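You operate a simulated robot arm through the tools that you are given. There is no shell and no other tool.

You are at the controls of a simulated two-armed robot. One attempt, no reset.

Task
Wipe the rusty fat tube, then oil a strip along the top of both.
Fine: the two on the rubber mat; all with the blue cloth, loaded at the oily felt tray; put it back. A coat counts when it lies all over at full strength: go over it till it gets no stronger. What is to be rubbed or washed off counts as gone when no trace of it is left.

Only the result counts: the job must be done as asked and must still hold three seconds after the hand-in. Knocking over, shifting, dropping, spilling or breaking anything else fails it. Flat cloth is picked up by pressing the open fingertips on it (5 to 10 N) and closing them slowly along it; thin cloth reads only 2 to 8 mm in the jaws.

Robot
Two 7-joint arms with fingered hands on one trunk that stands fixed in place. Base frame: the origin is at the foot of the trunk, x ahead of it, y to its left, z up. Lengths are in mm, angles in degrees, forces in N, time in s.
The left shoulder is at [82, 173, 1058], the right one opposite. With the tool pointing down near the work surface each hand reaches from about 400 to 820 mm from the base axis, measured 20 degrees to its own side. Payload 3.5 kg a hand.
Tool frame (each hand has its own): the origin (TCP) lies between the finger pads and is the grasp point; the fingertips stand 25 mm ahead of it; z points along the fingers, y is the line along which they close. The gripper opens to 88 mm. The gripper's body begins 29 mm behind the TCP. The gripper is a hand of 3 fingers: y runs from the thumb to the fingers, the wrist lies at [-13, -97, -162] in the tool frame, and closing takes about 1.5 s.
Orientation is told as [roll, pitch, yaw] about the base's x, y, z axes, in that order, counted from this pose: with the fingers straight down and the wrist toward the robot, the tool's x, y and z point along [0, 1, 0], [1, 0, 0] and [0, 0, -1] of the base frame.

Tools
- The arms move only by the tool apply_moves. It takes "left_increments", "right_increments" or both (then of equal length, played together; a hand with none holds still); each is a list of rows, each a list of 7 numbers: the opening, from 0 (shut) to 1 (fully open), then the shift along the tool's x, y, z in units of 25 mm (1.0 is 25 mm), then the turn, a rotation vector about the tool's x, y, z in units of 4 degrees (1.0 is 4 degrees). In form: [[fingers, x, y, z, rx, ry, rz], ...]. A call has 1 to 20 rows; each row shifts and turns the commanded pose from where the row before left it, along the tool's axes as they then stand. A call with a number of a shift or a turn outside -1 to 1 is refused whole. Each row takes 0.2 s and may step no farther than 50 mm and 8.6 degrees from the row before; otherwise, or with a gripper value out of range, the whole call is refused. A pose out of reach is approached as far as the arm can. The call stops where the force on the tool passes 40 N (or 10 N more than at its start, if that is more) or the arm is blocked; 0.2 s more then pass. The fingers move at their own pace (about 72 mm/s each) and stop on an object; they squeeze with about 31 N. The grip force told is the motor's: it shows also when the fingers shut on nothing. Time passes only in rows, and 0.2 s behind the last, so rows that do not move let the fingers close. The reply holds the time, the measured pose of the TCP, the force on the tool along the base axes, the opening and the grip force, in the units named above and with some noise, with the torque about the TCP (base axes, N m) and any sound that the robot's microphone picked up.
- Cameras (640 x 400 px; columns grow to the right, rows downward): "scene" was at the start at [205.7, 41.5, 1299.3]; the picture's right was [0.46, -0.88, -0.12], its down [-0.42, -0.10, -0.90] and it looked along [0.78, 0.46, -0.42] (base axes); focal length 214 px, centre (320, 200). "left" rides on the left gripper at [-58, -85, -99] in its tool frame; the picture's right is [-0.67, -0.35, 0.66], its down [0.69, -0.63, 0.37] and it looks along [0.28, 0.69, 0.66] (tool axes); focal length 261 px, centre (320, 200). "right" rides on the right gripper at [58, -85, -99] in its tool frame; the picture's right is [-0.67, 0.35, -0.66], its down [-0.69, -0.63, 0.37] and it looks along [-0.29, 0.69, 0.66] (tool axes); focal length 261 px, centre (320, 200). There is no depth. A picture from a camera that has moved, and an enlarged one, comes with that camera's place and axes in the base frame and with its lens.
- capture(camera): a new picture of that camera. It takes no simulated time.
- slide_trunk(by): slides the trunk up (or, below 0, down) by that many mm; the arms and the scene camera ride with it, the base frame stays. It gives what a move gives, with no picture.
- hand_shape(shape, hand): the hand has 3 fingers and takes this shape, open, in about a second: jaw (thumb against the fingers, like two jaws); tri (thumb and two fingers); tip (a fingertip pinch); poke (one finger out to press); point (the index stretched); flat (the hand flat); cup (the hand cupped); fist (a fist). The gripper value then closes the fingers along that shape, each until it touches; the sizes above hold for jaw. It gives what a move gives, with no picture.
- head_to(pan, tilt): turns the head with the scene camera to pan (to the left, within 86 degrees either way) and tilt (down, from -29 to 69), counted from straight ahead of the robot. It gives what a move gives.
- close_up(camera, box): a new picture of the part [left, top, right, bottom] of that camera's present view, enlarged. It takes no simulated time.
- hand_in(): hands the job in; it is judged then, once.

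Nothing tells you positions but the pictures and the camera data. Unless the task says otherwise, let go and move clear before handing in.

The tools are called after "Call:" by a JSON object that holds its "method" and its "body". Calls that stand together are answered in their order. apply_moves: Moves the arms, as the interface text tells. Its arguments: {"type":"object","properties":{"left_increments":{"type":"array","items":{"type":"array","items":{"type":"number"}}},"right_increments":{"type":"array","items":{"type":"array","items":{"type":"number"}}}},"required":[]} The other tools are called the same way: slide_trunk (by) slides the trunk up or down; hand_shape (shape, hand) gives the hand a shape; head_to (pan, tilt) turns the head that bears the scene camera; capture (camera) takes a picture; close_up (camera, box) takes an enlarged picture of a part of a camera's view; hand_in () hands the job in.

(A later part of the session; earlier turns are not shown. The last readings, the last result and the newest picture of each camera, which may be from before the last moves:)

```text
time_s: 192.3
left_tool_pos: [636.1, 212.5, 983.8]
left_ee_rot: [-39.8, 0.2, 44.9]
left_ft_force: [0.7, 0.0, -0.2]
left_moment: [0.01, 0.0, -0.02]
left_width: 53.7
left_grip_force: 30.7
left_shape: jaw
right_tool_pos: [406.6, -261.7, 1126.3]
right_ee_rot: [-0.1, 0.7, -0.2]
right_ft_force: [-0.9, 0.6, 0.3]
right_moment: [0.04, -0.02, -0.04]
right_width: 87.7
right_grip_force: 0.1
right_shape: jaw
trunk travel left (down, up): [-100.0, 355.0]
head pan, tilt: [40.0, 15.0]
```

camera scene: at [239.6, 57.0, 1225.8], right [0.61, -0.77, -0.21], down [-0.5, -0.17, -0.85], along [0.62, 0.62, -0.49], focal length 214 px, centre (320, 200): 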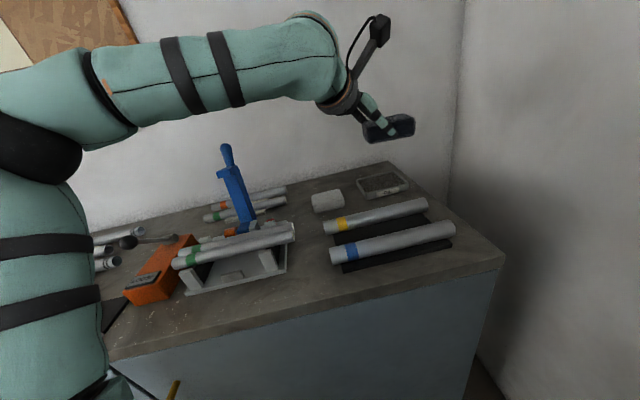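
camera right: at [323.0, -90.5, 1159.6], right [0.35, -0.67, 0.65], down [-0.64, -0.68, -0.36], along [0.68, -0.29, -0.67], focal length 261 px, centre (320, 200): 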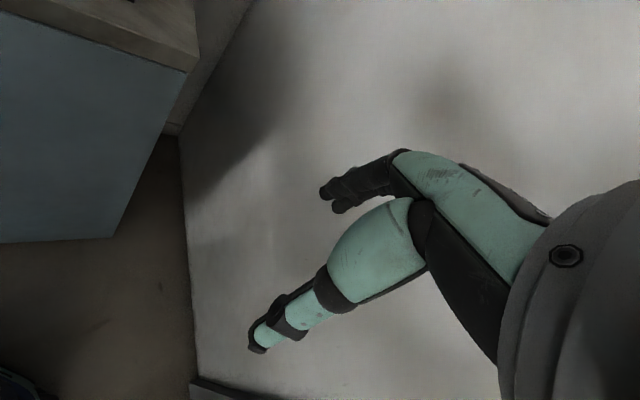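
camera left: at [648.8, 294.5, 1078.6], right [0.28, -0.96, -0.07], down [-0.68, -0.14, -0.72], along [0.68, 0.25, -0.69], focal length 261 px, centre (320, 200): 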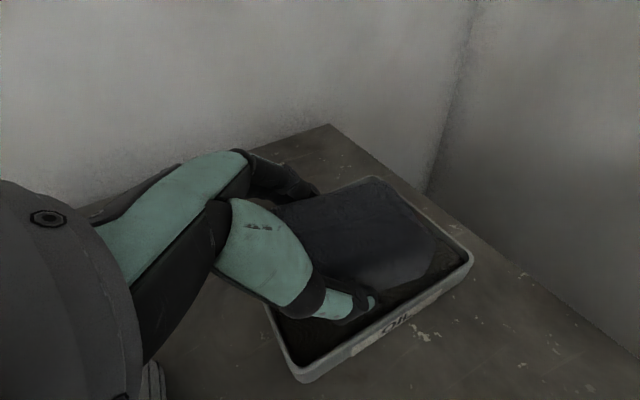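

Call:
{"method": "apply_moves", "body": {"left_increments": [[0.5, 0.051, 0, 0.061, 0, 0, 0], [0.5, 0, 0, 0, 0, 0, 0]]}}

Call:
{"method": "apply_moves", "body": {"left_increments": [[0.5, 0.038, 0, 0.046, 0, 0, 0], [0.5, 0, 0, 0, 0, 0, 0]]}}

```text
time_s: 192.9
left_tool_pos: [636.3, 212.2, 981.8]
left_ee_rot: [-39.8, 0.0, 44.9]
left_ft_force: [-0.3, 0.0, 0.5]
left_moment: [-0.01, 0.01, 0.03]
left_width: 53.8
left_grip_force: 31.4
left_shape: jaw
right_tool_pos: [406.6, -261.8, 1124.0]
right_ee_rot: [0.0, 0.6, -0.3]
right_ft_force: [0.7, -0.1, -0.5]
right_moment: [0.0, -0.01, -0.03]
right_width: 87.3
right_grip_force: 0.0
right_shape: jaw
trunk travel left (down, up): [-100.0, 355.0]
head pan, tilt: [40.0, 15.0]
```

```text
time_s: 193.5
left_tool_pos: [636.7, 212.7, 980.7]
left_ee_rot: [-39.8, 0.0, 44.9]
left_ft_force: [0.4, -0.3, 1.5]
left_moment: [-0.03, -0.03, -0.01]
left_width: 53.6
left_grip_force: 30.8
left_shape: jaw
right_tool_pos: [406.1, -262.8, 1125.4]
right_ee_rot: [0.0, 0.6, -0.3]
right_ft_force: [0.4, 0.6, -0.7]
right_moment: [-0.01, 0.03, 0.01]
right_width: 87.6
right_grip_force: 0.1
right_shape: jaw
trunk travel left (down, up): [-100.0, 355.0]
head pan, tilt: [40.0, 15.0]
```

Call:
{"method": "apply_moves", "body": {"left_increments": [[0.5, 0.045, 0, 0.054, 0, 0, 0], [0.5, -0.154, 0, 0.128, 0, 0, 0], [0.5, -0.154, 0, 0.128, 0, 0, 0], [0.5, -0.154, 0, 0.128, 0, 0, 0], [0.5, 0.154, 0, -0.128, 0, 0, 0], [0.5, 0.154, 0, -0.128, 0, 0, 0], [0.5, 0.154, 0, -0.128, 0, 0, 0], [0.5, 0.154, 0, -0.128, 0, 0, 0], [0.5, 0.154, 0, -0.128, 0, 0, 0], [0.5, 0.154, 0, -0.128, 0, 0, 0], [0.5, 0.154, 0, -0.128, 0, 0, 0], [0.5, 0.154, 0, -0.128, 0, 0, 0], [0.5, 0.154, 0, -0.128, 0, 0, 0], [0.5, 0.154, 0, -0.128, 0, 0, 0], [0.5, 0.154, 0, -0.128, 0, 0, 0], [0.5, 0.154, 0, -0.128, 0, 0, 0], [0.5, 0.154, 0, -0.128, 0, 0, 0]]}}

Call:
{"method": "apply_moves", "body": {"left_increments": [[0.5, 0.16, 0, -0.122, 0, 0, 0], [0.5, 0.154, 0, -0.128, 0, 0, 0], [0.5, 0.154, 0, -0.128, 0, 0, 0], [0.5, 0.154, 0, -0.128, 0, 0, 0], [0.5, 0.154, 0, -0.128, 0, 0, 0], [0.5, 0.154, 0, -0.128, 0, 0, 0], [0.5, 0.154, 0, -0.128, 0, 0, 0], [0.5, 0.154, 0, -0.128, 0, 0, 0], [0.5, 0.154, 0, -0.128, 0, 0, 0], [0.5, 0.154, 0, -0.128, 0, 0, 0], [0.5, 0.154, 0, -0.128, 0, 0, 0], [0.5, 0.154, 0, -0.128, 0, 0, 0], [0.5, 0.154, 0, -0.128, 0, 0, 0], [0.5, 0.154, 0, -0.128, 0, 0, 0]]}}

Call:
{"method": "close_up", "body": {"camera": "left", "box": [400, 150, 600, 290]}}

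```text
time_s: 197.1
left_tool_pos: [601.8, 247.3, 979.0]
left_ee_rot: [-39.7, 0.0, 44.9]
left_ft_force: [1.6, -1.5, 3.6]
left_moment: [-0.01, -0.04, 0.01]
left_width: 53.4
left_grip_force: 31.2
left_shape: jaw
right_tool_pos: [405.1, -261.3, 1123.7]
right_ee_rot: [-0.2, 0.6, -0.3]
right_ft_force: [-0.2, 1.1, 0.3]
right_moment: [-0.01, -0.03, 0.0]
right_width: 87.9
right_grip_force: 0.0
right_shape: jaw
trunk travel left (down, up): [-100.0, 355.0]
head pan, tilt: [40.0, 15.0]
```

```text
time_s: 200.1
left_tool_pos: [551.0, 296.5, 976.4]
left_ee_rot: [-39.9, 0.0, 44.9]
left_ft_force: [1.3, -0.5, 5.9]
left_moment: [-0.04, -0.1, -0.01]
left_width: 53.7
left_grip_force: 30.9
left_shape: jaw
right_tool_pos: [406.3, -262.3, 1125.2]
right_ee_rot: [-0.1, 0.6, -0.1]
right_ft_force: [0.6, 0.4, -0.5]
right_moment: [-0.01, 0.0, 0.04]
right_width: 87.7
right_grip_force: 0.1
right_shape: jaw
trunk travel left (down, up): [-100.0, 355.0]
head pan, tilt: [40.0, 15.0]
```

```text
2.86 times, centred on (500, 220) of left
camera zoom: at [478.3, 251.9, 1091.8], right [0.41, -0.91, -0.07], down [-0.65, -0.24, -0.72], along [0.64, 0.35, -0.69], focal length 745 px, centre (-194, 143)
```

zoom: 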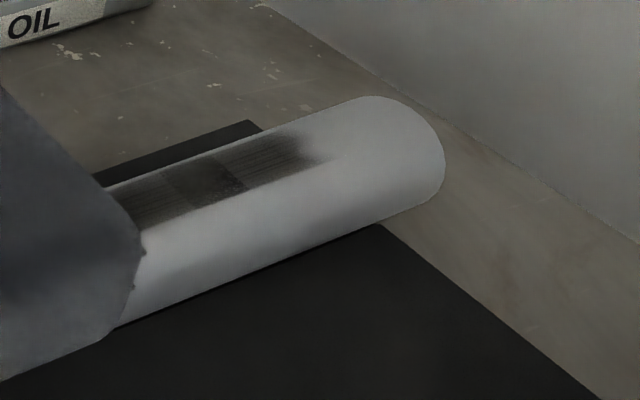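

Still streaky on some cells. I'll press a bit harder and go over again slowly outward.

Call:
{"method": "apply_moves", "body": {"left_increments": [[0.5, 0.03, 0, 0.036, 0, 0, 0], [0.5, -0.154, 0, 0.128, 0, 0, 0], [0.5, -0.154, 0, 0.128, 0, 0, 0], [0.5, -0.154, 0, 0.128, 0, 0, 0], [0.5, -0.154, 0, 0.128, 0, 0, 0], [0.5, -0.154, 0, 0.128, 0, 0, 0], [0.5, -0.154, 0, 0.128, 0, 0, 0], [0.5, -0.154, 0, 0.128, 0, 0, 0], [0.5, -0.154, 0, 0.128, 0, 0, 0], [0.5, -0.154, 0, 0.128, 0, 0, 0], [0.5, -0.154, 0, 0.128, 0, 0, 0], [0.5, -0.154, 0, 0.128, 0, 0, 0], [0.5, -0.154, 0, 0.128, 0, 0, 0], [0.5, -0.154, 0, 0.128, 0, 0, 0], [0.5, -0.154, 0, 0.128, 0, 0, 0]]}}

Call:
{"method": "apply_moves", "body": {"left_increments": [[0.5, -0.14, 0, 0.145, 0, 0, 0], [0.5, -0.154, 0, 0.128, 0, 0, 0], [0.5, -0.154, 0, 0.128, 0, 0, 0], [0.5, -0.154, 0, 0.128, 0, 0, 0], [0.5, -0.154, 0, 0.128, 0, 0, 0], [0.5, -0.154, 0, 0.128, 0, 0, 0], [0.5, -0.154, 0, 0.128, 0, 0, 0], [0.5, -0.154, 0, 0.128, 0, 0, 0], [0.5, -0.154, 0, 0.128, 0, 0, 0], [0.5, -0.154, 0, 0.128, 0, 0, 0], [0.5, -0.154, 0, 0.128, 0, 0, 0], [0.5, -0.154, 0, 0.128, 0, 0, 0], [0.5, -0.154, 0, 0.128, 0, 0, 0], [0.5, -0.154, 0, 0.128, 0, 0, 0]]}}

Call:
{"method": "close_up", "body": {"camera": "scene", "box": [310, 170, 450, 250]}}

```text
time_s: 203.3
left_tool_pos: [601.9, 248.0, 977.8]
left_ee_rot: [-39.9, 0.1, 44.8]
left_ft_force: [-1.3, 1.1, 4.3]
left_moment: [0.0, -0.03, 0.02]
left_width: 53.7
left_grip_force: 31.4
left_shape: jaw
right_tool_pos: [405.7, -262.5, 1125.8]
right_ee_rot: [0.0, 0.4, -0.2]
right_ft_force: [0.0, 0.3, -0.4]
right_moment: [0.02, 0.01, 0.02]
right_width: 87.9
right_grip_force: 0.0
right_shape: jaw
trunk travel left (down, up): [-100.0, 355.0]
head pan, tilt: [40.0, 15.0]
```

```text
time_s: 206.3
left_tool_pos: [650.8, 198.9, 976.8]
left_ee_rot: [-39.9, 0.0, 45.0]
left_ft_force: [-1.6, 1.3, 2.6]
left_moment: [-0.04, -0.03, 0.0]
left_width: 53.7
left_grip_force: 30.8
left_shape: jaw
right_tool_pos: [407.6, -261.3, 1124.2]
right_ee_rot: [-0.1, 0.5, -0.3]
right_ft_force: [-0.1, -0.3, -0.1]
right_moment: [-0.03, -0.01, -0.01]
right_width: 87.9
right_grip_force: 0.1
right_shape: jaw
trunk travel left (down, up): [-100.0, 355.0]
head pan, tilt: [40.0, 15.0]
```

```text
4.57 times, centred on (380, 210) of scene
camera zoom: at [238.3, 57.0, 1226.2], right [0.61, -0.77, -0.21], down [-0.5, -0.17, -0.85], along [0.62, 0.62, -0.48], focal length 980 px, centre (46, 154)
```

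zoom: 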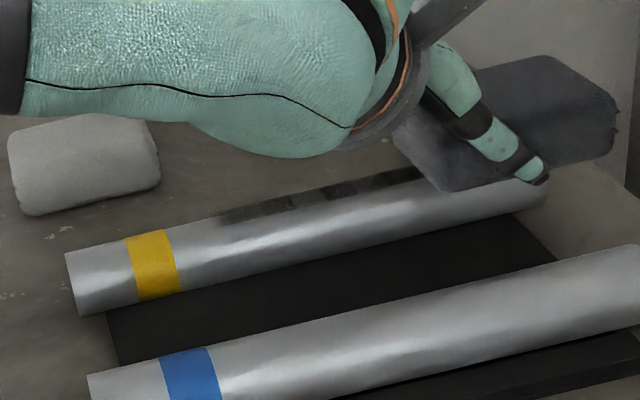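

Call:
{"method": "apply_moves", "body": {"left_increments": [[0.5, -0.384, 0, -0.46, 0, 0, 0], [0.5, -0.384, 0, -0.46, 0, 0, 0], [0.5, -0.3, 0, -0.9, 0, 0, 0], [0.5, -0.3, 0, -0.9, 0, 0, 0], [0.5, -0.3, 0, -0.9, 0, 0, 0], [0.5, -0.3, 0, -0.9, 0, 0, 0], [0.5, -0.3, 0, -0.9, 0, 0, 0], [0.5, 0, 0, 0, 0, 0, 0]]}}

Call:
{"method": "capture", "body": {"camera": "left"}}

Call:
{"method": "close_up", "body": {"camera": "left", "box": [180, 270, 440, 400]}}

```text
time_s: 208.1
left_tool_pos: [621.7, 229.2, 1117.7]
left_ee_rot: [-39.8, 0.1, 44.9]
left_ft_force: [-0.7, 0.4, -0.6]
left_moment: [-0.02, -0.01, 0.0]
left_width: 53.9
left_grip_force: 31.0
left_shape: jaw
right_tool_pos: [406.5, -262.2, 1124.1]
right_ee_rot: [-0.1, 0.6, -0.1]
right_ft_force: [-0.1, 0.2, 0.4]
right_moment: [0.03, 0.0, 0.04]
right_width: 87.6
right_grip_force: 0.1
right_shape: jaw
trunk travel left (down, up): [-100.0, 355.0]
head pan, tilt: [40.0, 15.0]
```

```text
taken
camera left: at [548.5, 184.1, 1232.1], right [0.41, -0.91, -0.07], down [-0.65, -0.24, -0.72], along [0.63, 0.35, -0.69], focal length 261 px, centre (320, 200)
```

left: 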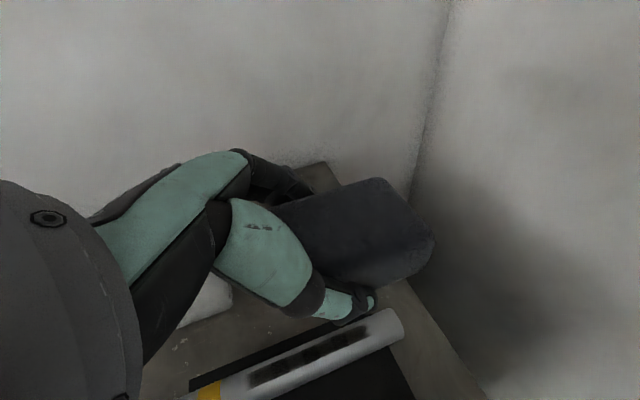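

```text
2.46 times, centred on (310, 335) of left
camera zoom: at [548.5, 184.1, 1232.1], right [0.41, -0.91, -0.07], down [-0.65, -0.24, -0.72], along [0.63, 0.35, -0.69], focal length 642 px, centre (345, -132)
```

zoom: 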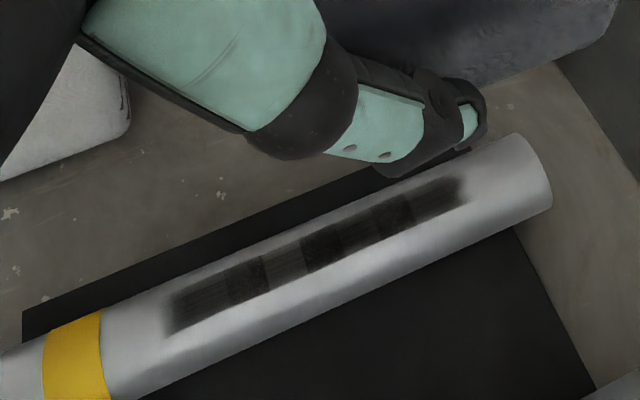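

The coat is getting stronger everywhere, with the third patch (p≈239) lightest. The cloth is still dark, so I'll go down again and do several dense passes.

Call:
{"method": "apply_moves", "body": {"left_increments": [[0.5, 0.3, 0, 0.9, 0, 0, 0], [0.5, 0.3, 0, 0.9, 0, 0, 0], [0.5, 0.3, 0, 0.9, 0, 0, 0], [0.5, 0.3, 0, 0.9, 0, 0, 0], [0.5, 0.3, 0, 0.9, 0, 0, 0], [0.5, 0.384, 0, 0.46, 0, 0, 0], [0.5, 0.23, 0, 0.276, 0, 0, 0], [0.5, 0, 0, 0, 0, 0, 0]]}}

Call:
{"method": "apply_moves", "body": {"left_increments": [[0.5, 0.1, 0, 0.12, 0, 0, 0], [0.5, 0.051, 0, 0.061, 0, 0, 0], [0.5, 0, 0, 0, 0, 0, 0]]}}

```text
time_s: 209.9
left_tool_pos: [651.6, 199.0, 983.6]
left_ee_rot: [-39.9, 0.1, 44.9]
left_ft_force: [-0.5, 0.8, -0.4]
left_moment: [0.02, 0.0, 0.01]
left_width: 53.9
left_grip_force: 31.4
left_shape: jaw
right_tool_pos: [406.0, -262.3, 1125.2]
right_ee_rot: [-0.2, 0.6, -0.1]
right_ft_force: [0.3, 0.3, 0.7]
right_moment: [0.01, 0.0, -0.01]
right_width: 87.7
right_grip_force: 0.1
right_shape: jaw
trunk travel left (down, up): [-100.0, 355.0]
head pan, tilt: [40.0, 15.0]
```

```text
time_s: 210.7
left_tool_pos: [651.2, 198.1, 977.8]
left_ee_rot: [-39.7, 0.0, 44.9]
left_ft_force: [0.3, 0.2, 2.8]
left_moment: [-0.03, -0.01, 0.02]
left_width: 54.2
left_grip_force: 30.9
left_shape: jaw
right_tool_pos: [406.3, -261.5, 1124.5]
right_ee_rot: [-0.1, 0.6, -0.2]
right_ft_force: [0.2, -0.1, -0.8]
right_moment: [-0.01, -0.02, 0.04]
right_width: 87.6
right_grip_force: 0.0
right_shape: jaw
trunk travel left (down, up): [-100.0, 355.0]
head pan, tilt: [40.0, 15.0]
```

Call:
{"method": "apply_moves", "body": {"left_increments": [[0.5, 0.23, 0, -0.13, 0, 0, 0], [0.5, 0.2, 0, -0.167, 0, 0, 0], [0.5, 0.2, 0, -0.167, 0, 0, 0], [0.5, 0.2, 0, -0.167, 0, 0, 0], [0.5, 0.2, 0, -0.167, 0, 0, 0], [0.5, 0.2, 0, -0.167, 0, 0, 0], [0.5, 0.2, 0, -0.167, 0, 0, 0], [0.5, 0.2, 0, -0.167, 0, 0, 0], [0.5, 0.2, 0, -0.167, 0, 0, 0], [0.5, 0.2, 0, -0.167, 0, 0, 0], [0.5, 0.2, 0, -0.167, 0, 0, 0], [0.5, 0.2, 0, -0.167, 0, 0, 0], [0.5, 0.2, 0, -0.167, 0, 0, 0], [0.5, 0.2, 0, -0.167, 0, 0, 0], [0.5, 0.2, 0, -0.167, 0, 0, 0], [0.5, 0.2, 0, -0.167, 0, 0, 0], [0.5, 0.2, 0, -0.167, 0, 0, 0], [0.5, 0.2, 0, -0.167, 0, 0, 0], [0.5, 0.2, 0, -0.167, 0, 0, 0], [0.5, 0.2, 0, -0.167, 0, 0, 0]]}}

Call:
{"method": "apply_moves", "body": {"left_increments": [[0.5, -0.18, 0, 0.19, 0, 0, 0], [0.5, -0.2, 0, 0.167, 0, 0, 0], [0.5, -0.2, 0, 0.167, 0, 0, 0], [0.5, -0.2, 0, 0.167, 0, 0, 0], [0.5, -0.2, 0, 0.167, 0, 0, 0], [0.5, -0.2, 0, 0.167, 0, 0, 0], [0.5, -0.2, 0, 0.167, 0, 0, 0], [0.5, -0.2, 0, 0.167, 0, 0, 0], [0.5, -0.2, 0, 0.167, 0, 0, 0], [0.5, -0.2, 0, 0.167, 0, 0, 0], [0.5, -0.2, 0, 0.167, 0, 0, 0], [0.5, -0.2, 0, 0.167, 0, 0, 0], [0.5, -0.2, 0, 0.167, 0, 0, 0], [0.5, -0.2, 0, 0.167, 0, 0, 0], [0.5, -0.2, 0, 0.167, 0, 0, 0], [0.5, -0.2, 0, 0.167, 0, 0, 0], [0.5, -0.2, 0, 0.167, 0, 0, 0], [0.5, -0.2, 0, 0.167, 0, 0, 0], [0.5, -0.2, 0, 0.167, 0, 0, 0], [0.5, -0.2, 0, 0.167, 0, 0, 0]]}}

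Call:
{"method": "apply_moves", "body": {"left_increments": [[0.5, 0.21, 0, -0.155, 0, 0, 0], [0.5, 0.2, 0, -0.167, 0, 0, 0], [0.5, 0.2, 0, -0.167, 0, 0, 0], [0.5, 0.2, 0, -0.167, 0, 0, 0], [0.5, 0.2, 0, -0.167, 0, 0, 0], [0.5, 0.2, 0, -0.167, 0, 0, 0], [0.5, 0.2, 0, -0.167, 0, 0, 0], [0.5, 0.2, 0, -0.167, 0, 0, 0], [0.5, 0.2, 0, -0.167, 0, 0, 0], [0.5, 0.2, 0, -0.167, 0, 0, 0], [0.5, 0.2, 0, -0.167, 0, 0, 0], [0.5, 0.2, 0, -0.167, 0, 0, 0], [0.5, 0.2, 0, -0.167, 0, 0, 0], [0.5, 0.2, 0, -0.167, 0, 0, 0], [0.5, 0.2, 0, -0.167, 0, 0, 0], [0.5, 0.2, 0, -0.167, 0, 0, 0], [0.5, 0.2, 0, -0.167, 0, 0, 0], [0.5, 0.2, 0, -0.167, 0, 0, 0], [0.5, 0.2, 0, -0.167, 0, 0, 0], [0.5, 0.2, 0, -0.167, 0, 0, 0]]}}

Call:
{"method": "close_up", "body": {"camera": "left", "box": [400, 150, 600, 290]}}

```text
time_s: 214.9
left_tool_pos: [558.7, 288.8, 976.8]
left_ee_rot: [-39.8, 0.0, 44.9]
left_ft_force: [1.4, -1.1, 6.0]
left_moment: [-0.06, -0.1, -0.02]
left_width: 53.5
left_grip_force: 31.3
left_shape: jaw
right_tool_pos: [405.2, -262.8, 1125.7]
right_ee_rot: [-0.1, 0.4, -0.2]
right_ft_force: [0.0, 0.6, 0.2]
right_moment: [0.01, 0.0, 0.01]
right_width: 87.9
right_grip_force: 0.0
right_shape: jaw
trunk travel left (down, up): [-100.0, 355.0]
head pan, tilt: [40.0, 15.0]
```

```text
time_s: 219.1
left_tool_pos: [650.0, 197.9, 976.4]
left_ee_rot: [-39.9, 0.0, 44.8]
left_ft_force: [-1.3, 1.9, 7.1]
left_moment: [-0.05, -0.03, 0.02]
left_width: 53.6
left_grip_force: 30.9
left_shape: jaw
right_tool_pos: [403.8, -261.1, 1124.5]
right_ee_rot: [0.0, 0.5, -0.2]
right_ft_force: [-0.1, 0.0, -0.2]
right_moment: [0.01, 0.01, -0.03]
right_width: 87.7
right_grip_force: 0.1
right_shape: jaw
trunk travel left (down, up): [-100.0, 355.0]
head pan, tilt: [40.0, 15.0]
```

```text
time_s: 223.3
left_tool_pos: [559.8, 290.3, 974.1]
left_ee_rot: [-39.8, 0.0, 45.0]
left_ft_force: [2.2, -1.5, 4.4]
left_moment: [-0.09, -0.07, 0.03]
left_width: 53.3
left_grip_force: 31.0
left_shape: jaw
right_tool_pos: [406.3, -263.1, 1125.4]
right_ee_rot: [-0.1, 0.6, -0.2]
right_ft_force: [-0.2, 0.6, 0.3]
right_moment: [-0.02, 0.02, 0.0]
right_width: 87.9
right_grip_force: 0.1
right_shape: jaw
trunk travel left (down, up): [-100.0, 355.0]
head pan, tilt: [40.0, 15.0]
```

```text
2.86 times, centred on (500, 220) of left
camera zoom: at [486.4, 245.2, 1089.3], right [0.41, -0.91, -0.07], down [-0.65, -0.24, -0.72], along [0.64, 0.35, -0.69], focal length 745 px, centre (-194, 143)
```

zoom: 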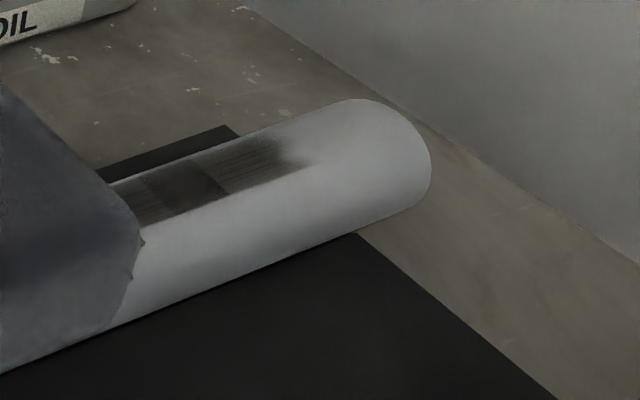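

The contact height keeps dropping about 1 mm per pass, so the pad may be slipping up in the grip. I'll check how it sits in the fingers.

Call:
{"method": "close_up", "body": {"camera": "scene", "box": [290, 150, 430, 250]}}

Call:
{"method": "capture", "body": {"camera": "left"}}

```text
4.00 times, centred on (360, 200) of scene
camera zoom: at [238.1, 56.8, 1226.4], right [0.61, -0.77, -0.21], down [-0.5, -0.17, -0.85], along [0.62, 0.62, -0.48], focal length 858 px, centre (160, 200)
```

zoom: 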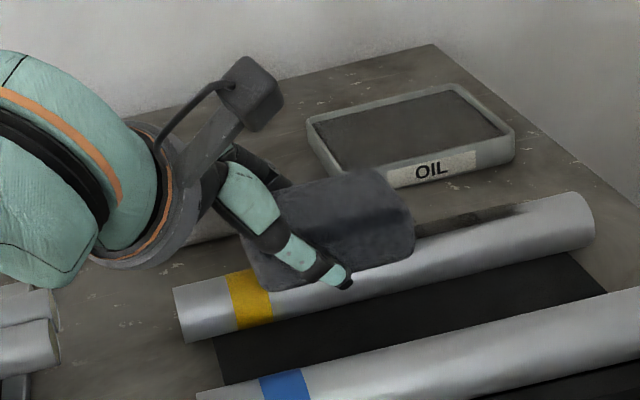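

```text
taken
camera left: at [486.4, 245.2, 1089.3], right [0.41, -0.91, -0.07], down [-0.65, -0.24, -0.72], along [0.64, 0.35, -0.69], focal length 261 px, centre (320, 200)
```

left: 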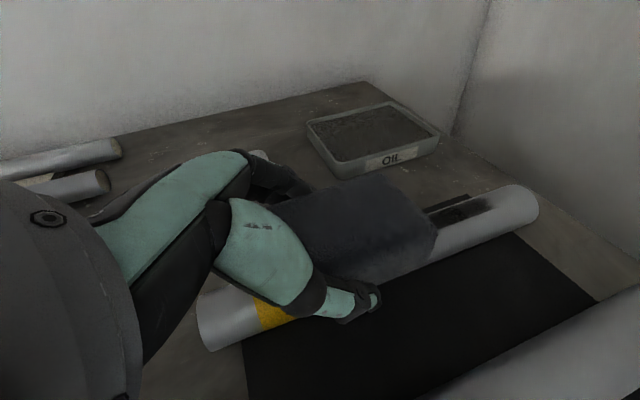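

The pad has slid up until the thumb tip is level with its bottom. On the round tube that is still fine because the fingertips straddle it, so I'll do a few more passes here before re-seating the grip.

Call:
{"method": "apply_moves", "body": {"left_increments": [[0.5, -0.17, 0, 0.205, 0, 0, 0], [0.5, -0.2, 0, 0.167, 0, 0, 0], [0.5, -0.2, 0, 0.167, 0, 0, 0], [0.5, -0.2, 0, 0.167, 0, 0, 0], [0.5, -0.2, 0, 0.167, 0, 0, 0], [0.5, -0.2, 0, 0.167, 0, 0, 0], [0.5, -0.2, 0, 0.167, 0, 0, 0], [0.5, -0.2, 0, 0.167, 0, 0, 0], [0.5, -0.2, 0, 0.167, 0, 0, 0], [0.5, -0.2, 0, 0.167, 0, 0, 0], [0.5, -0.2, 0, 0.167, 0, 0, 0], [0.5, -0.2, 0, 0.167, 0, 0, 0], [0.5, -0.2, 0, 0.167, 0, 0, 0], [0.5, -0.2, 0, 0.167, 0, 0, 0], [0.5, -0.2, 0, 0.167, 0, 0, 0], [0.5, -0.2, 0, 0.167, 0, 0, 0], [0.5, -0.2, 0, 0.167, 0, 0, 0], [0.5, -0.2, 0, 0.167, 0, 0, 0], [0.5, -0.2, 0, 0.167, 0, 0, 0]]}}

Call:
{"method": "apply_moves", "body": {"left_increments": [[0.5, 0.21, 0, -0.155, 0, 0, 0], [0.5, 0.2, 0, -0.167, 0, 0, 0], [0.5, 0.2, 0, -0.167, 0, 0, 0], [0.5, 0.2, 0, -0.167, 0, 0, 0], [0.5, 0.2, 0, -0.167, 0, 0, 0], [0.5, 0.2, 0, -0.167, 0, 0, 0], [0.5, 0.2, 0, -0.167, 0, 0, 0], [0.5, 0.2, 0, -0.167, 0, 0, 0], [0.5, 0.2, 0, -0.167, 0, 0, 0], [0.5, 0.2, 0, -0.167, 0, 0, 0], [0.5, 0.2, 0, -0.167, 0, 0, 0], [0.5, 0.2, 0, -0.167, 0, 0, 0], [0.5, 0.2, 0, -0.167, 0, 0, 0], [0.5, 0.2, 0, -0.167, 0, 0, 0], [0.5, 0.2, 0, -0.167, 0, 0, 0], [0.5, 0.2, 0, -0.167, 0, 0, 0], [0.5, 0.2, 0, -0.167, 0, 0, 0], [0.5, 0.2, 0, -0.167, 0, 0, 0]]}}

Call:
{"method": "apply_moves", "body": {"left_increments": [[0.5, -0.17, 0, 0.205, 0, 0, 0], [0.5, -0.2, 0, 0.167, 0, 0, 0], [0.5, -0.2, 0, 0.167, 0, 0, 0], [0.5, -0.2, 0, 0.167, 0, 0, 0], [0.5, -0.2, 0, 0.167, 0, 0, 0], [0.5, -0.2, 0, 0.167, 0, 0, 0], [0.5, -0.2, 0, 0.167, 0, 0, 0], [0.5, -0.2, 0, 0.167, 0, 0, 0], [0.5, -0.2, 0, 0.167, 0, 0, 0], [0.5, -0.2, 0, 0.167, 0, 0, 0], [0.5, -0.2, 0, 0.167, 0, 0, 0], [0.5, -0.2, 0, 0.167, 0, 0, 0], [0.5, -0.2, 0, 0.167, 0, 0, 0], [0.5, -0.2, 0, 0.167, 0, 0, 0], [0.5, -0.2, 0, 0.167, 0, 0, 0], [0.5, -0.2, 0, 0.167, 0, 0, 0], [0.5, -0.2, 0, 0.167, 0, 0, 0], [0.5, -0.2, 0, 0.167, 0, 0, 0], [0.5, -0.2, 0, 0.167, 0, 0, 0]]}}

Call:
{"method": "close_up", "body": {"camera": "scene", "box": [310, 160, 450, 250]}}

```text
time_s: 227.3
left_tool_pos: [645.7, 202.6, 974.4]
left_ee_rot: [-39.9, 0.0, 45.1]
left_ft_force: [-1.5, 2.6, 8.4]
left_moment: [-0.02, -0.06, 0.04]
left_width: 53.5
left_grip_force: 30.9
left_shape: jaw
right_tool_pos: [406.1, -261.8, 1126.3]
right_ee_rot: [-0.1, 0.4, -0.2]
right_ft_force: [0.8, -0.1, 0.6]
right_moment: [-0.01, 0.01, 0.02]
right_width: 87.8
right_grip_force: 0.0
right_shape: jaw
trunk travel left (down, up): [-100.0, 355.0]
head pan, tilt: [40.0, 15.0]
```

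```text
time_s: 231.1
left_tool_pos: [561.4, 285.5, 973.0]
left_ee_rot: [-39.8, 0.0, 44.9]
left_ft_force: [1.8, -0.1, 5.7]
left_moment: [-0.08, -0.1, 0.0]
left_width: 53.4
left_grip_force: 30.8
left_shape: jaw
right_tool_pos: [405.6, -261.5, 1124.1]
right_ee_rot: [-0.1, 0.5, -0.2]
right_ft_force: [0.3, -0.9, -0.3]
right_moment: [0.0, 0.0, 0.01]
right_width: 87.8
right_grip_force: 0.1
right_shape: jaw
trunk travel left (down, up): [-100.0, 355.0]
head pan, tilt: [40.0, 15.0]
```

```text
time_s: 235.1
left_tool_pos: [648.3, 197.7, 972.1]
left_ee_rot: [-39.9, 0.0, 44.9]
left_ft_force: [-2.0, 2.4, 8.7]
left_moment: [-0.12, -0.07, -0.03]
left_width: 53.0
left_grip_force: 30.4
left_shape: jaw
right_tool_pos: [405.2, -261.1, 1125.6]
right_ee_rot: [0.0, 0.4, -0.1]
right_ft_force: [0.0, 1.3, 0.6]
right_moment: [-0.01, 0.0, 0.0]
right_width: 87.7
right_grip_force: 0.1
right_shape: jaw
trunk travel left (down, up): [-100.0, 355.0]
head pan, tilt: [40.0, 15.0]
```

```text
4.44 times, centred on (380, 205) of scene
camera zoom: at [236.9, 57.1, 1226.6], right [0.61, -0.77, -0.21], down [-0.5, -0.17, -0.85], along [0.62, 0.62, -0.48], focal length 953 px, centre (53, 178)
```

zoom: 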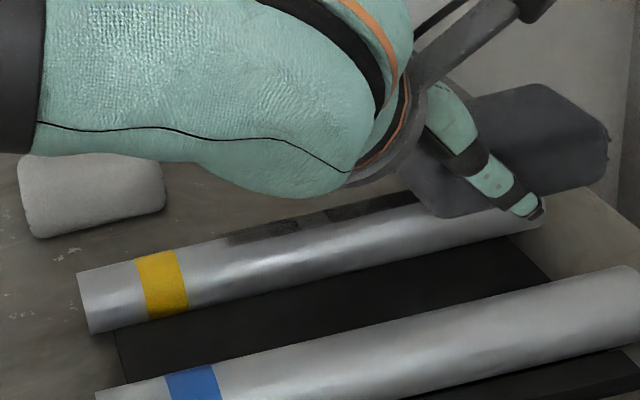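

Call:
{"method": "apply_moves", "body": {"left_increments": [[0.5, -0.384, 0, -0.46, 0, 0, 0], [0.5, -0.384, 0, -0.46, 0, 0, 0], [0.5, -0.3, 0, -0.9, 0, 0, 0], [0.5, -0.3, 0, -0.9, 0, 0, 0], [0.5, -0.3, 0, -0.9, 0, 0, 0], [0.5, -0.3, 0, -0.9, 0, 0, 0], [0.5, -0.3, 0, -0.9, 0, 0, 0], [0.5, 0, 0, 0, 0, 0, 0]]}}

Call:
{"method": "close_up", "body": {"camera": "left", "box": [180, 270, 440, 400]}}

Call:
{"method": "capture", "body": {"camera": "left"}}

```text
time_s: 236.9
left_tool_pos: [620.3, 228.4, 1112.0]
left_ee_rot: [-39.8, 0.2, 44.9]
left_ft_force: [0.9, 0.9, -0.2]
left_moment: [0.0, 0.0, 0.01]
left_width: 52.8
left_grip_force: 30.8
left_shape: jaw
right_tool_pos: [407.0, -260.6, 1124.8]
right_ee_rot: [-0.1, 0.6, -0.2]
right_ft_force: [-0.3, -0.2, 0.3]
right_moment: [0.01, 0.03, 0.0]
right_width: 88.0
right_grip_force: 0.1
right_shape: jaw
trunk travel left (down, up): [-100.0, 355.0]
head pan, tilt: [40.0, 15.0]
```

```text
2.46 times, centred on (310, 335) of left
camera zoom: at [547.9, 183.5, 1226.7], right [0.41, -0.91, -0.07], down [-0.65, -0.24, -0.72], along [0.64, 0.35, -0.69], focal length 642 px, centre (345, -132)
```

zoom: 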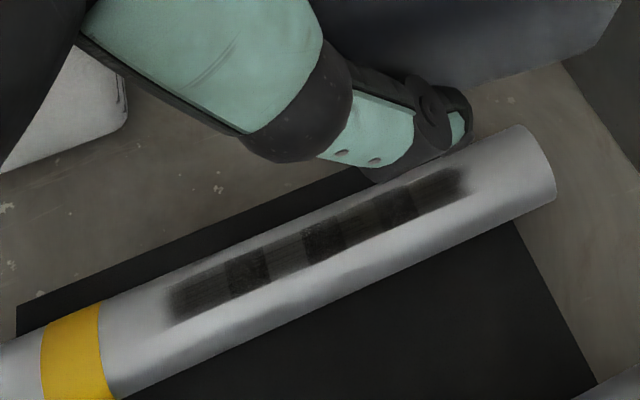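

```text
taken
camera left: at [547.9, 183.5, 1226.7], right [0.41, -0.91, -0.07], down [-0.65, -0.24, -0.72], along [0.64, 0.35, -0.69], focal length 261 px, centre (320, 200)
```

left: 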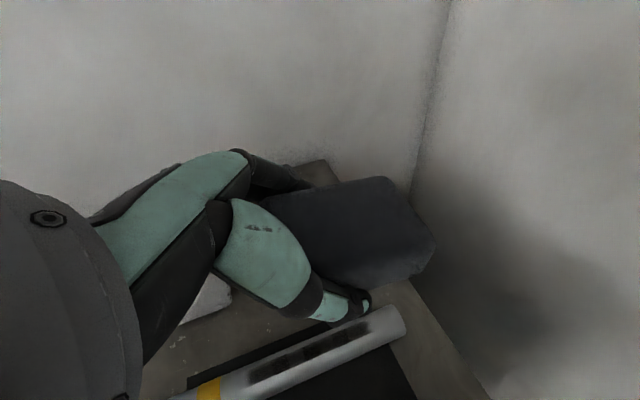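

The alternating dark patches may just be overlaps between coat sections. I'll zoom in tightly to compare the sections.

Call:
{"method": "close_up", "body": {"camera": "left", "box": [235, 320, 385, 400]}}

Call:
{"method": "close_up", "body": {"camera": "scene", "box": [340, 190, 440, 240]}}

```text
4.27 times, centred on (310, 360) of left
camera zoom: at [547.9, 183.5, 1226.7], right [0.41, -0.91, -0.07], down [-0.65, -0.24, -0.72], along [0.64, 0.35, -0.69], focal length 1112 px, centre (363, -483)
```

zoom: 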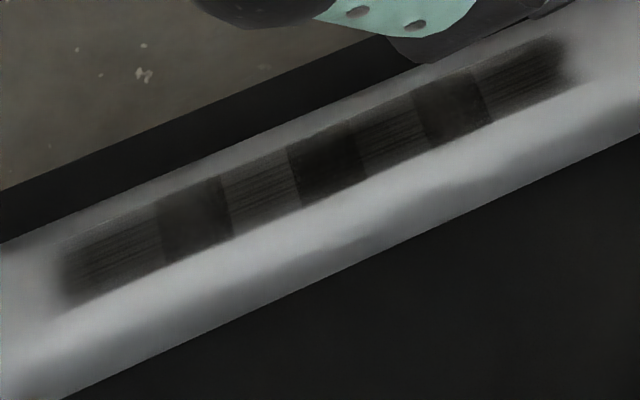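

```text
6.40 times, centred on (390, 215) of scene
camera zoom: at [238.9, 57.1, 1226.1], right [0.61, -0.77, -0.21], down [-0.5, -0.17, -0.85], along [0.62, 0.62, -0.48], focal length 1373 px, centre (-128, 104)
```

zoom: 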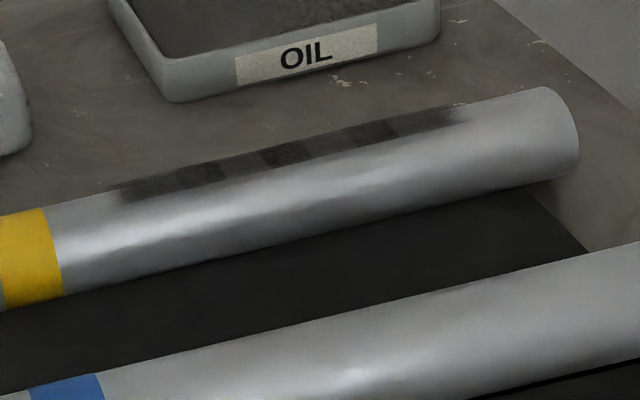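

I can now see that the coat is four overlapping sections (overlaps look darker) and all sections look about equally strong. The cloth is still dark, so I'll move on to the blue tube, raising the trunk a little for clearance, then compare the two.

Call:
{"method": "slide_trunk", "body": {"by": 50}}

Call:
{"method": "apply_moves", "body": {"left_increments": [[0.5, 0.13, -0.75, 0.15, 0, 0, 0], [0.5, 0.13, -0.75, 0.15, 0, 0, 0], [0.5, 0.13, -0.75, 0.15, 0, 0, 0], [0.5, 0.13, -0.75, 0.15, 0, 0, 0], [0.5, 0.13, -0.75, 0.15, 0, 0, 0]]}}

Call:
{"method": "capture", "body": {"camera": "left"}}

Call:
{"method": "capture", "body": {"camera": "scene"}}

```text
time_s: 237.8
left_tool_pos: [622.5, 228.0, 1161.5]
left_ee_rot: [-39.8, 0.1, 44.9]
left_ft_force: [0.4, 0.5, -0.2]
left_moment: [0.0, 0.03, 0.03]
left_width: 52.6
left_grip_force: 31.3
left_shape: jaw
right_tool_pos: [408.9, -261.4, 1174.9]
right_ee_rot: [-0.1, 0.6, -0.2]
right_ft_force: [-0.2, 0.2, 0.9]
right_moment: [0.0, 0.02, -0.02]
right_width: 87.9
right_grip_force: 0.1
right_shape: jaw
trunk travel left (down, up): [-150.0, 305.0]
head pan, tilt: [40.0, 15.0]
```

```text
time_s: 239.0
left_tool_pos: [551.7, 160.3, 1138.5]
left_ee_rot: [-39.8, 0.1, 44.9]
left_ft_force: [-0.1, -0.6, -0.9]
left_moment: [0.0, -0.03, 0.0]
left_width: 52.5
left_grip_force: 30.8
left_shape: jaw
right_tool_pos: [406.0, -261.6, 1174.6]
right_ee_rot: [0.0, 0.6, -0.2]
right_ft_force: [-0.1, 0.2, 0.6]
right_moment: [0.0, 0.01, -0.01]
right_width: 87.7
right_grip_force: 0.1
right_shape: jaw
trunk travel left (down, up): [-150.0, 305.0]
head pan, tilt: [40.0, 15.0]
```

```text
taken
camera left: at [480.7, 115.5, 1251.5], right [0.41, -0.91, -0.07], down [-0.65, -0.24, -0.72], along [0.64, 0.35, -0.69], focal length 261 px, centre (320, 200)
```

left: 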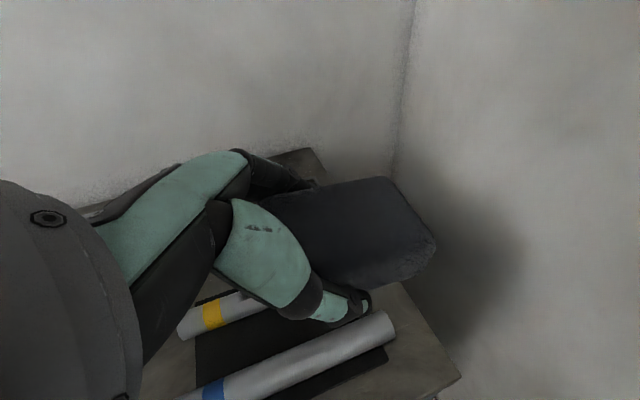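

```text
taken
camera scene: at [194.7, 56.8, 1298.0], right [0.62, -0.77, -0.16], down [-0.43, -0.17, -0.89], along [0.66, 0.62, -0.43], focal length 214 px, centre (320, 200)
```

scene: 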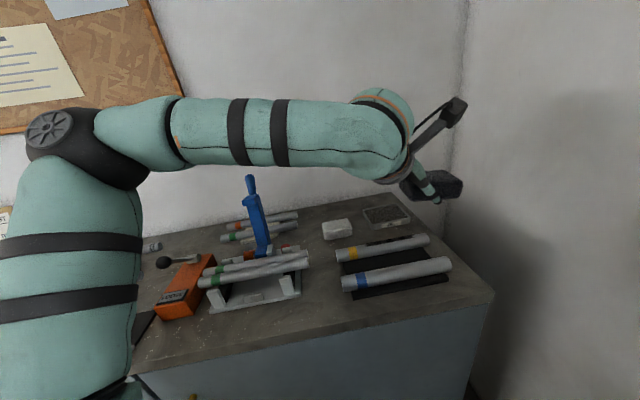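

Call:
{"method": "close_up", "body": {"camera": "left", "box": [180, 290, 440, 400]}}

```text
2.46 times, centred on (310, 345) of left
camera zoom: at [480.7, 115.5, 1251.5], right [0.41, -0.91, -0.07], down [-0.65, -0.24, -0.72], along [0.64, 0.35, -0.69], focal length 642 px, centre (345, -157)
```

zoom: 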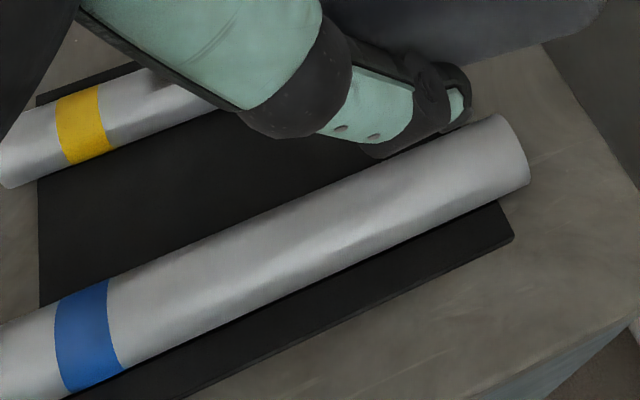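

The blue tube's axis is near q≈511. I'll descend onto it near p=300.

Call:
{"method": "apply_moves", "body": {"left_increments": [[0.5, 0.497, 0.06, 0.888, 0, 0, 0], [0.5, 0.497, 0.06, 0.888, 0, 0, 0], [0.5, 0.497, 0.06, 0.888, 0, 0, 0], [0.5, 0.497, 0.06, 0.888, 0, 0, 0], [0.5, 0.497, 0.06, 0.888, 0, 0, 0], [0.5, 0.256, 0, 0.307, 0, 0, 0], [0.5, 0.256, 0, 0.307, 0, 0, 0], [0.5, 0.256, 0, 0.307, 0, 0, 0], [0.5, 0, 0, 0, 0, 0, 0]]}}

Call:
{"method": "capture", "body": {"camera": "left"}}

Call:
{"method": "close_up", "body": {"camera": "scene", "box": [320, 180, 480, 310]}}

```text
time_s: 241.0
left_tool_pos: [574.3, 156.1, 994.8]
left_ee_rot: [-39.9, 0.1, 44.9]
left_ft_force: [0.9, 0.2, -0.4]
left_moment: [-0.01, 0.03, -0.06]
left_width: 52.1
left_grip_force: 30.8
left_shape: jaw
left hand out of reach, approached as far as the arm can: row 5, 8
right_tool_pos: [406.1, -261.8, 1174.7]
right_ee_rot: [-0.1, 0.5, -0.1]
right_ft_force: [0.1, 0.2, 0.3]
right_moment: [0.04, -0.03, 0.0]
right_width: 87.7
right_grip_force: 0.1
right_shape: jaw
trunk travel left (down, up): [-150.0, 305.0]
head pan, tilt: [40.0, 15.0]
```

```text
taken
camera left: at [502.0, 110.7, 1109.3], right [0.41, -0.91, -0.07], down [-0.65, -0.24, -0.72], along [0.64, 0.34, -0.69], focal length 261 px, centre (320, 200)
```

left: 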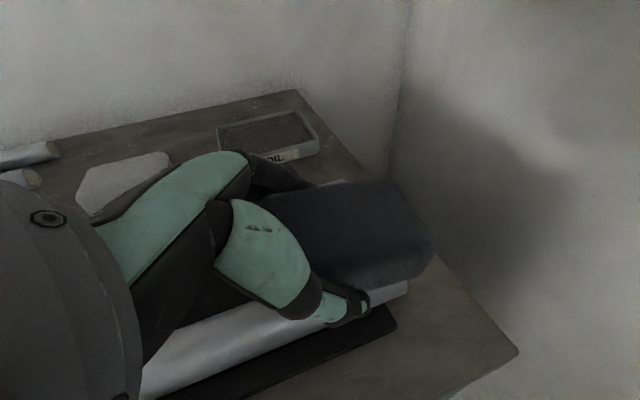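

```text
3.08 times, centred on (400, 245) of scene
camera zoom: at [194.7, 57.0, 1298.0], right [0.62, -0.77, -0.16], down [-0.43, -0.17, -0.89], along [0.66, 0.62, -0.43], focal length 660 px, centre (74, 62)
```

zoom: 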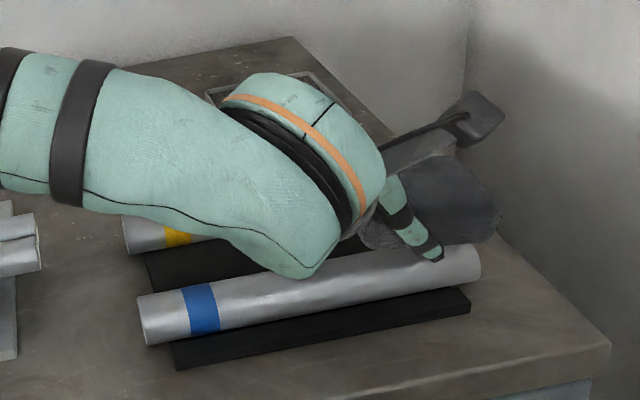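

The trunk is a bit too high for this spot. I'll rise, lower the trunk 60 mm, and re-approach.

Call:
{"method": "apply_moves", "body": {"left_increments": [[0.5, -0.384, 0, -0.46, 0, 0, 0], [0.5, -0.384, 0, -0.46, 0, 0, 0], [0.5, -0.384, 0, -0.46, 0, 0, 0], [0.5, -0.384, 0, -0.46, 0, 0, 0], [0.5, -0.384, 0, -0.46, 0, 0, 0]]}}

Call:
{"method": "slide_trunk", "body": {"by": -60}}

Call:
{"method": "apply_moves", "body": {"left_increments": [[0.5, 0.0, -0.23, 0, 0, 0, 0], [0.5, -0.12, 0, 0.1, 0, 0, 0], [0.5, 0.23, 0, 0.276, 0, 0, 0], [0.5, 0, 0, 0, 0, 0, 0]]}}

```text
time_s: 242.2
left_tool_pos: [574.6, 156.1, 1069.7]
left_ee_rot: [-39.7, -0.1, 44.9]
left_ft_force: [0.0, 0.7, 0.0]
left_moment: [-0.02, -0.01, 0.01]
left_width: 51.8
left_grip_force: 31.0
left_shape: jaw
right_tool_pos: [405.7, -262.1, 1175.3]
right_ee_rot: [-0.1, 0.6, -0.3]
right_ft_force: [0.2, 0.3, 0.3]
right_moment: [0.0, 0.01, 0.02]
right_width: 87.7
right_grip_force: 0.1
right_shape: jaw
trunk travel left (down, up): [-150.0, 305.0]
head pan, tilt: [40.0, 15.0]
```

```text
time_s: 243.2
left_tool_pos: [573.7, 156.4, 1009.0]
left_ee_rot: [-39.9, 0.0, 44.9]
left_ft_force: [1.1, 0.7, -0.2]
left_moment: [-0.01, -0.02, -0.01]
left_width: 51.4
left_grip_force: 31.4
left_shape: jaw
right_tool_pos: [405.6, -261.4, 1115.2]
right_ee_rot: [-0.1, 0.5, -0.2]
right_ft_force: [0.5, 0.5, -0.6]
right_moment: [-0.01, -0.04, 0.03]
right_width: 87.8
right_grip_force: 0.1
right_shape: jaw
trunk travel left (down, up): [-90.0, 365.0]
head pan, tilt: [40.0, 15.0]
```

```text
time_s: 244.2
left_tool_pos: [573.8, 149.8, 1000.5]
left_ee_rot: [-39.8, 0.0, 44.8]
left_ft_force: [0.5, -0.3, -0.2]
left_moment: [0.0, 0.02, 0.01]
left_width: 51.5
left_grip_force: 31.0
left_shape: jaw
right_tool_pos: [406.5, -262.2, 1114.2]
right_ee_rot: [0.0, 0.6, -0.1]
right_ft_force: [0.3, -0.6, 0.1]
right_moment: [-0.02, 0.03, -0.01]
right_width: 87.9
right_grip_force: 0.0
right_shape: jaw
trunk travel left (down, up): [-90.0, 365.0]
head pan, tilt: [40.0, 15.0]
```

Call:
{"method": "apply_moves", "body": {"left_increments": [[0.5, 0.256, 0, 0.307, 0, 0, 0], [0.5, 0.256, 0, 0.307, 0, 0, 0], [0.5, 0, 0, 0, 0, 0, 0]]}}

Call:
{"method": "apply_moves", "body": {"left_increments": [[0.5, 0.077, 0, 0.092, 0, 0, 0], [0.5, 0.051, 0, 0.061, 0, 0, 0], [0.5, 0, 0, 0, 0, 0, 0]]}}

Call:
{"method": "apply_moves", "body": {"left_increments": [[0.5, 0.051, 0, 0.061, 0, 0, 0], [0.5, 0, 0, 0, 0, 0, 0]]}}

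```text
time_s: 245.0
left_tool_pos: [573.4, 150.2, 980.7]
left_ee_rot: [-39.8, 0.0, 44.9]
left_ft_force: [0.1, 0.0, -0.3]
left_moment: [0.0, 0.0, -0.03]
left_width: 52.0
left_grip_force: 31.1
left_shape: jaw
right_tool_pos: [407.2, -261.2, 1115.3]
right_ee_rot: [0.0, 0.5, -0.2]
right_ft_force: [0.2, 0.1, 0.1]
right_moment: [-0.06, 0.04, -0.02]
right_width: 87.9
right_grip_force: 0.2
right_shape: jaw
trunk travel left (down, up): [-90.0, 365.0]
head pan, tilt: [40.0, 15.0]
```

```text
time_s: 245.8
left_tool_pos: [574.2, 150.1, 976.0]
left_ee_rot: [-40.0, 0.0, 44.9]
left_ft_force: [-1.7, 0.8, 3.0]
left_moment: [-0.13, -0.1, -0.07]
left_width: 51.8
left_grip_force: 30.9
left_shape: jaw
right_tool_pos: [407.4, -262.1, 1114.8]
right_ee_rot: [-0.1, 0.6, -0.1]
right_ft_force: [-0.4, 0.3, -0.4]
right_moment: [0.0, -0.02, 0.0]
right_width: 87.7
right_grip_force: 0.0
right_shape: jaw
trunk travel left (down, up): [-90.0, 365.0]
head pan, tilt: [40.0, 15.0]
```

```text
time_s: 246.4
left_tool_pos: [574.4, 150.7, 974.8]
left_ee_rot: [-40.0, 0.0, 44.8]
left_ft_force: [-1.9, 1.7, 4.7]
left_moment: [-0.21, -0.15, -0.02]
left_width: 51.4
left_grip_force: 30.8
left_shape: jaw
right_tool_pos: [405.2, -261.2, 1115.3]
right_ee_rot: [-0.1, 0.5, -0.1]
right_ft_force: [0.7, -0.2, 0.1]
right_moment: [0.01, -0.02, 0.03]
right_width: 87.8
right_grip_force: 0.1
right_shape: jaw
trunk travel left (down, up): [-90.0, 365.0]
head pan, tilt: [40.0, 15.0]
```

The torque says only the pad's far end touches; the pad may have pivoted in the grip. I'll look at it.

Call:
{"method": "apply_moves", "body": {"left_increments": [[0.5, -0.384, 0, -0.46, 0, 0, 0], [0.5, -0.384, 0, -0.46, 0, 0, 0], [0.5, 0, 0, 0, 0, 0, 0]]}}

Call:
{"method": "close_up", "body": {"camera": "scene", "box": [330, 150, 490, 290]}}

Call:
{"method": "close_up", "body": {"camera": "left", "box": [200, 150, 460, 340]}}

```text
time_s: 247.2
left_tool_pos: [574.1, 150.9, 1004.2]
left_ee_rot: [-39.8, 0.1, 44.9]
left_ft_force: [0.0, -0.3, -0.3]
left_moment: [-0.02, 0.02, -0.03]
left_width: 51.3
left_grip_force: 30.9
left_shape: jaw
right_tool_pos: [407.0, -261.6, 1116.1]
right_ee_rot: [-0.1, 0.6, -0.2]
right_ft_force: [0.2, -0.3, -0.5]
right_moment: [0.02, 0.0, 0.03]
right_width: 87.5
right_grip_force: 0.0
right_shape: jaw
trunk travel left (down, up): [-90.0, 365.0]
head pan, tilt: [40.0, 15.0]
```

```text
2.86 times, centred on (410, 220) of scene
camera zoom: at [248.3, 57.0, 1210.8], right [0.6, -0.77, -0.22], down [-0.52, -0.17, -0.84], along [0.61, 0.62, -0.5], focal length 613 px, centre (63, 143)
```

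zoom: 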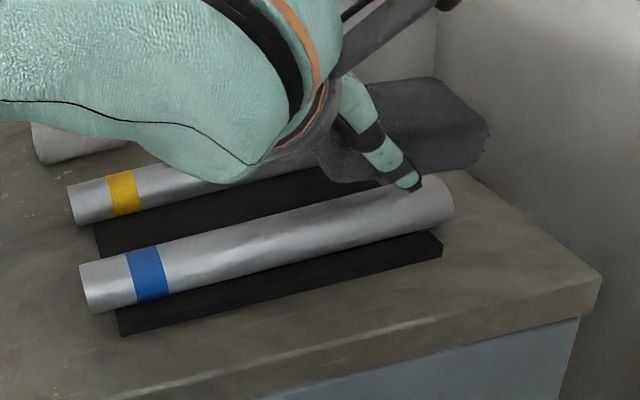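

```text
2.11 times, centred on (330, 245) of left
camera zoom: at [501.6, 105.1, 1117.6], right [0.41, -0.91, -0.07], down [-0.65, -0.24, -0.72], along [0.63, 0.35, -0.69], focal length 549 px, centre (299, 105)
```

zoom: 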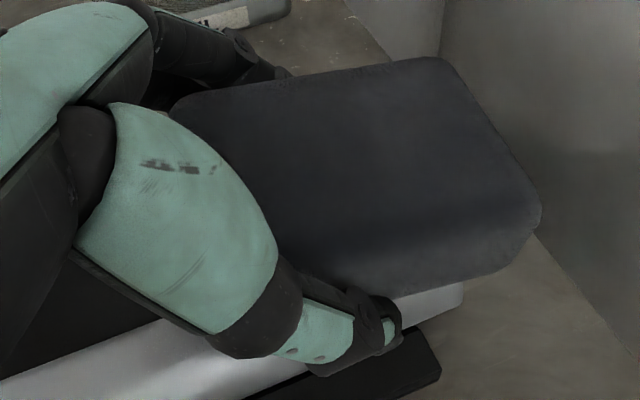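

The pad has crept up and tilted in the fingers. I'll re-seat it: go back to its bench place, set it down, and regrip lower down. First I'll go up and over.

Call:
{"method": "apply_moves", "body": {"left_increments": [[0.5, -0.64, 0, -0.77, 0, 0, 0], [0.5, -0.64, 0, -0.77, 0, 0, 0], [0.5, -0.64, 0, -0.77, 0, 0, 0], [0.5, -0.64, 0, -0.77, 0, 0, 0], [0.5, 0.32, 0.833, -0.267, 0, 0, 0], [0.5, 0.32, 0.833, -0.267, 0, 0, 0], [0.5, 0.32, 0.833, -0.267, 0, 0, 0], [0.5, 0.32, 0.833, -0.267, 0, 0, 0], [0.5, 0.32, 0.833, -0.267, 0, 0, 0], [0.5, 0.32, 0.833, -0.267, 0, 0, 0], [0.5, 0.32, 0.833, -0.267, 0, 0, 0], [0.5, 0.32, 0.833, -0.267, 0, 0, 0], [0.5, 0.32, 0.833, -0.267, 0, 0, 0]]}}

Call:
{"method": "capture", "body": {"camera": "scene"}}

```text
time_s: 250.0
left_tool_pos: [641.0, 349.0, 1102.7]
left_ee_rot: [-39.8, 0.1, 44.9]
left_ft_force: [0.2, 0.8, -0.5]
left_moment: [0.03, 0.0, 0.0]
left_width: 51.3
left_grip_force: 31.1
left_shape: jaw
right_tool_pos: [407.2, -261.9, 1114.8]
right_ee_rot: [-0.1, 0.5, -0.2]
right_ft_force: [0.4, -0.1, -0.5]
right_moment: [0.01, 0.03, 0.03]
right_width: 87.5
right_grip_force: 0.1
right_shape: jaw
trunk travel left (down, up): [-90.0, 365.0]
head pan, tilt: [40.0, 15.0]
```

```text
taken
camera scene: at [248.1, 57.6, 1210.8], right [0.6, -0.77, -0.22], down [-0.52, -0.17, -0.84], along [0.61, 0.62, -0.5], focal length 214 px, centre (320, 200)
```

scene: 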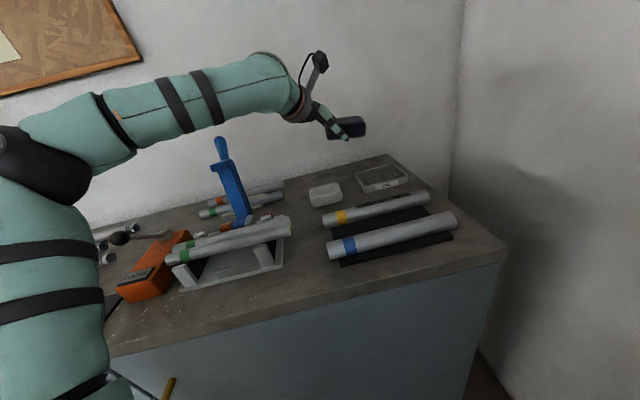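

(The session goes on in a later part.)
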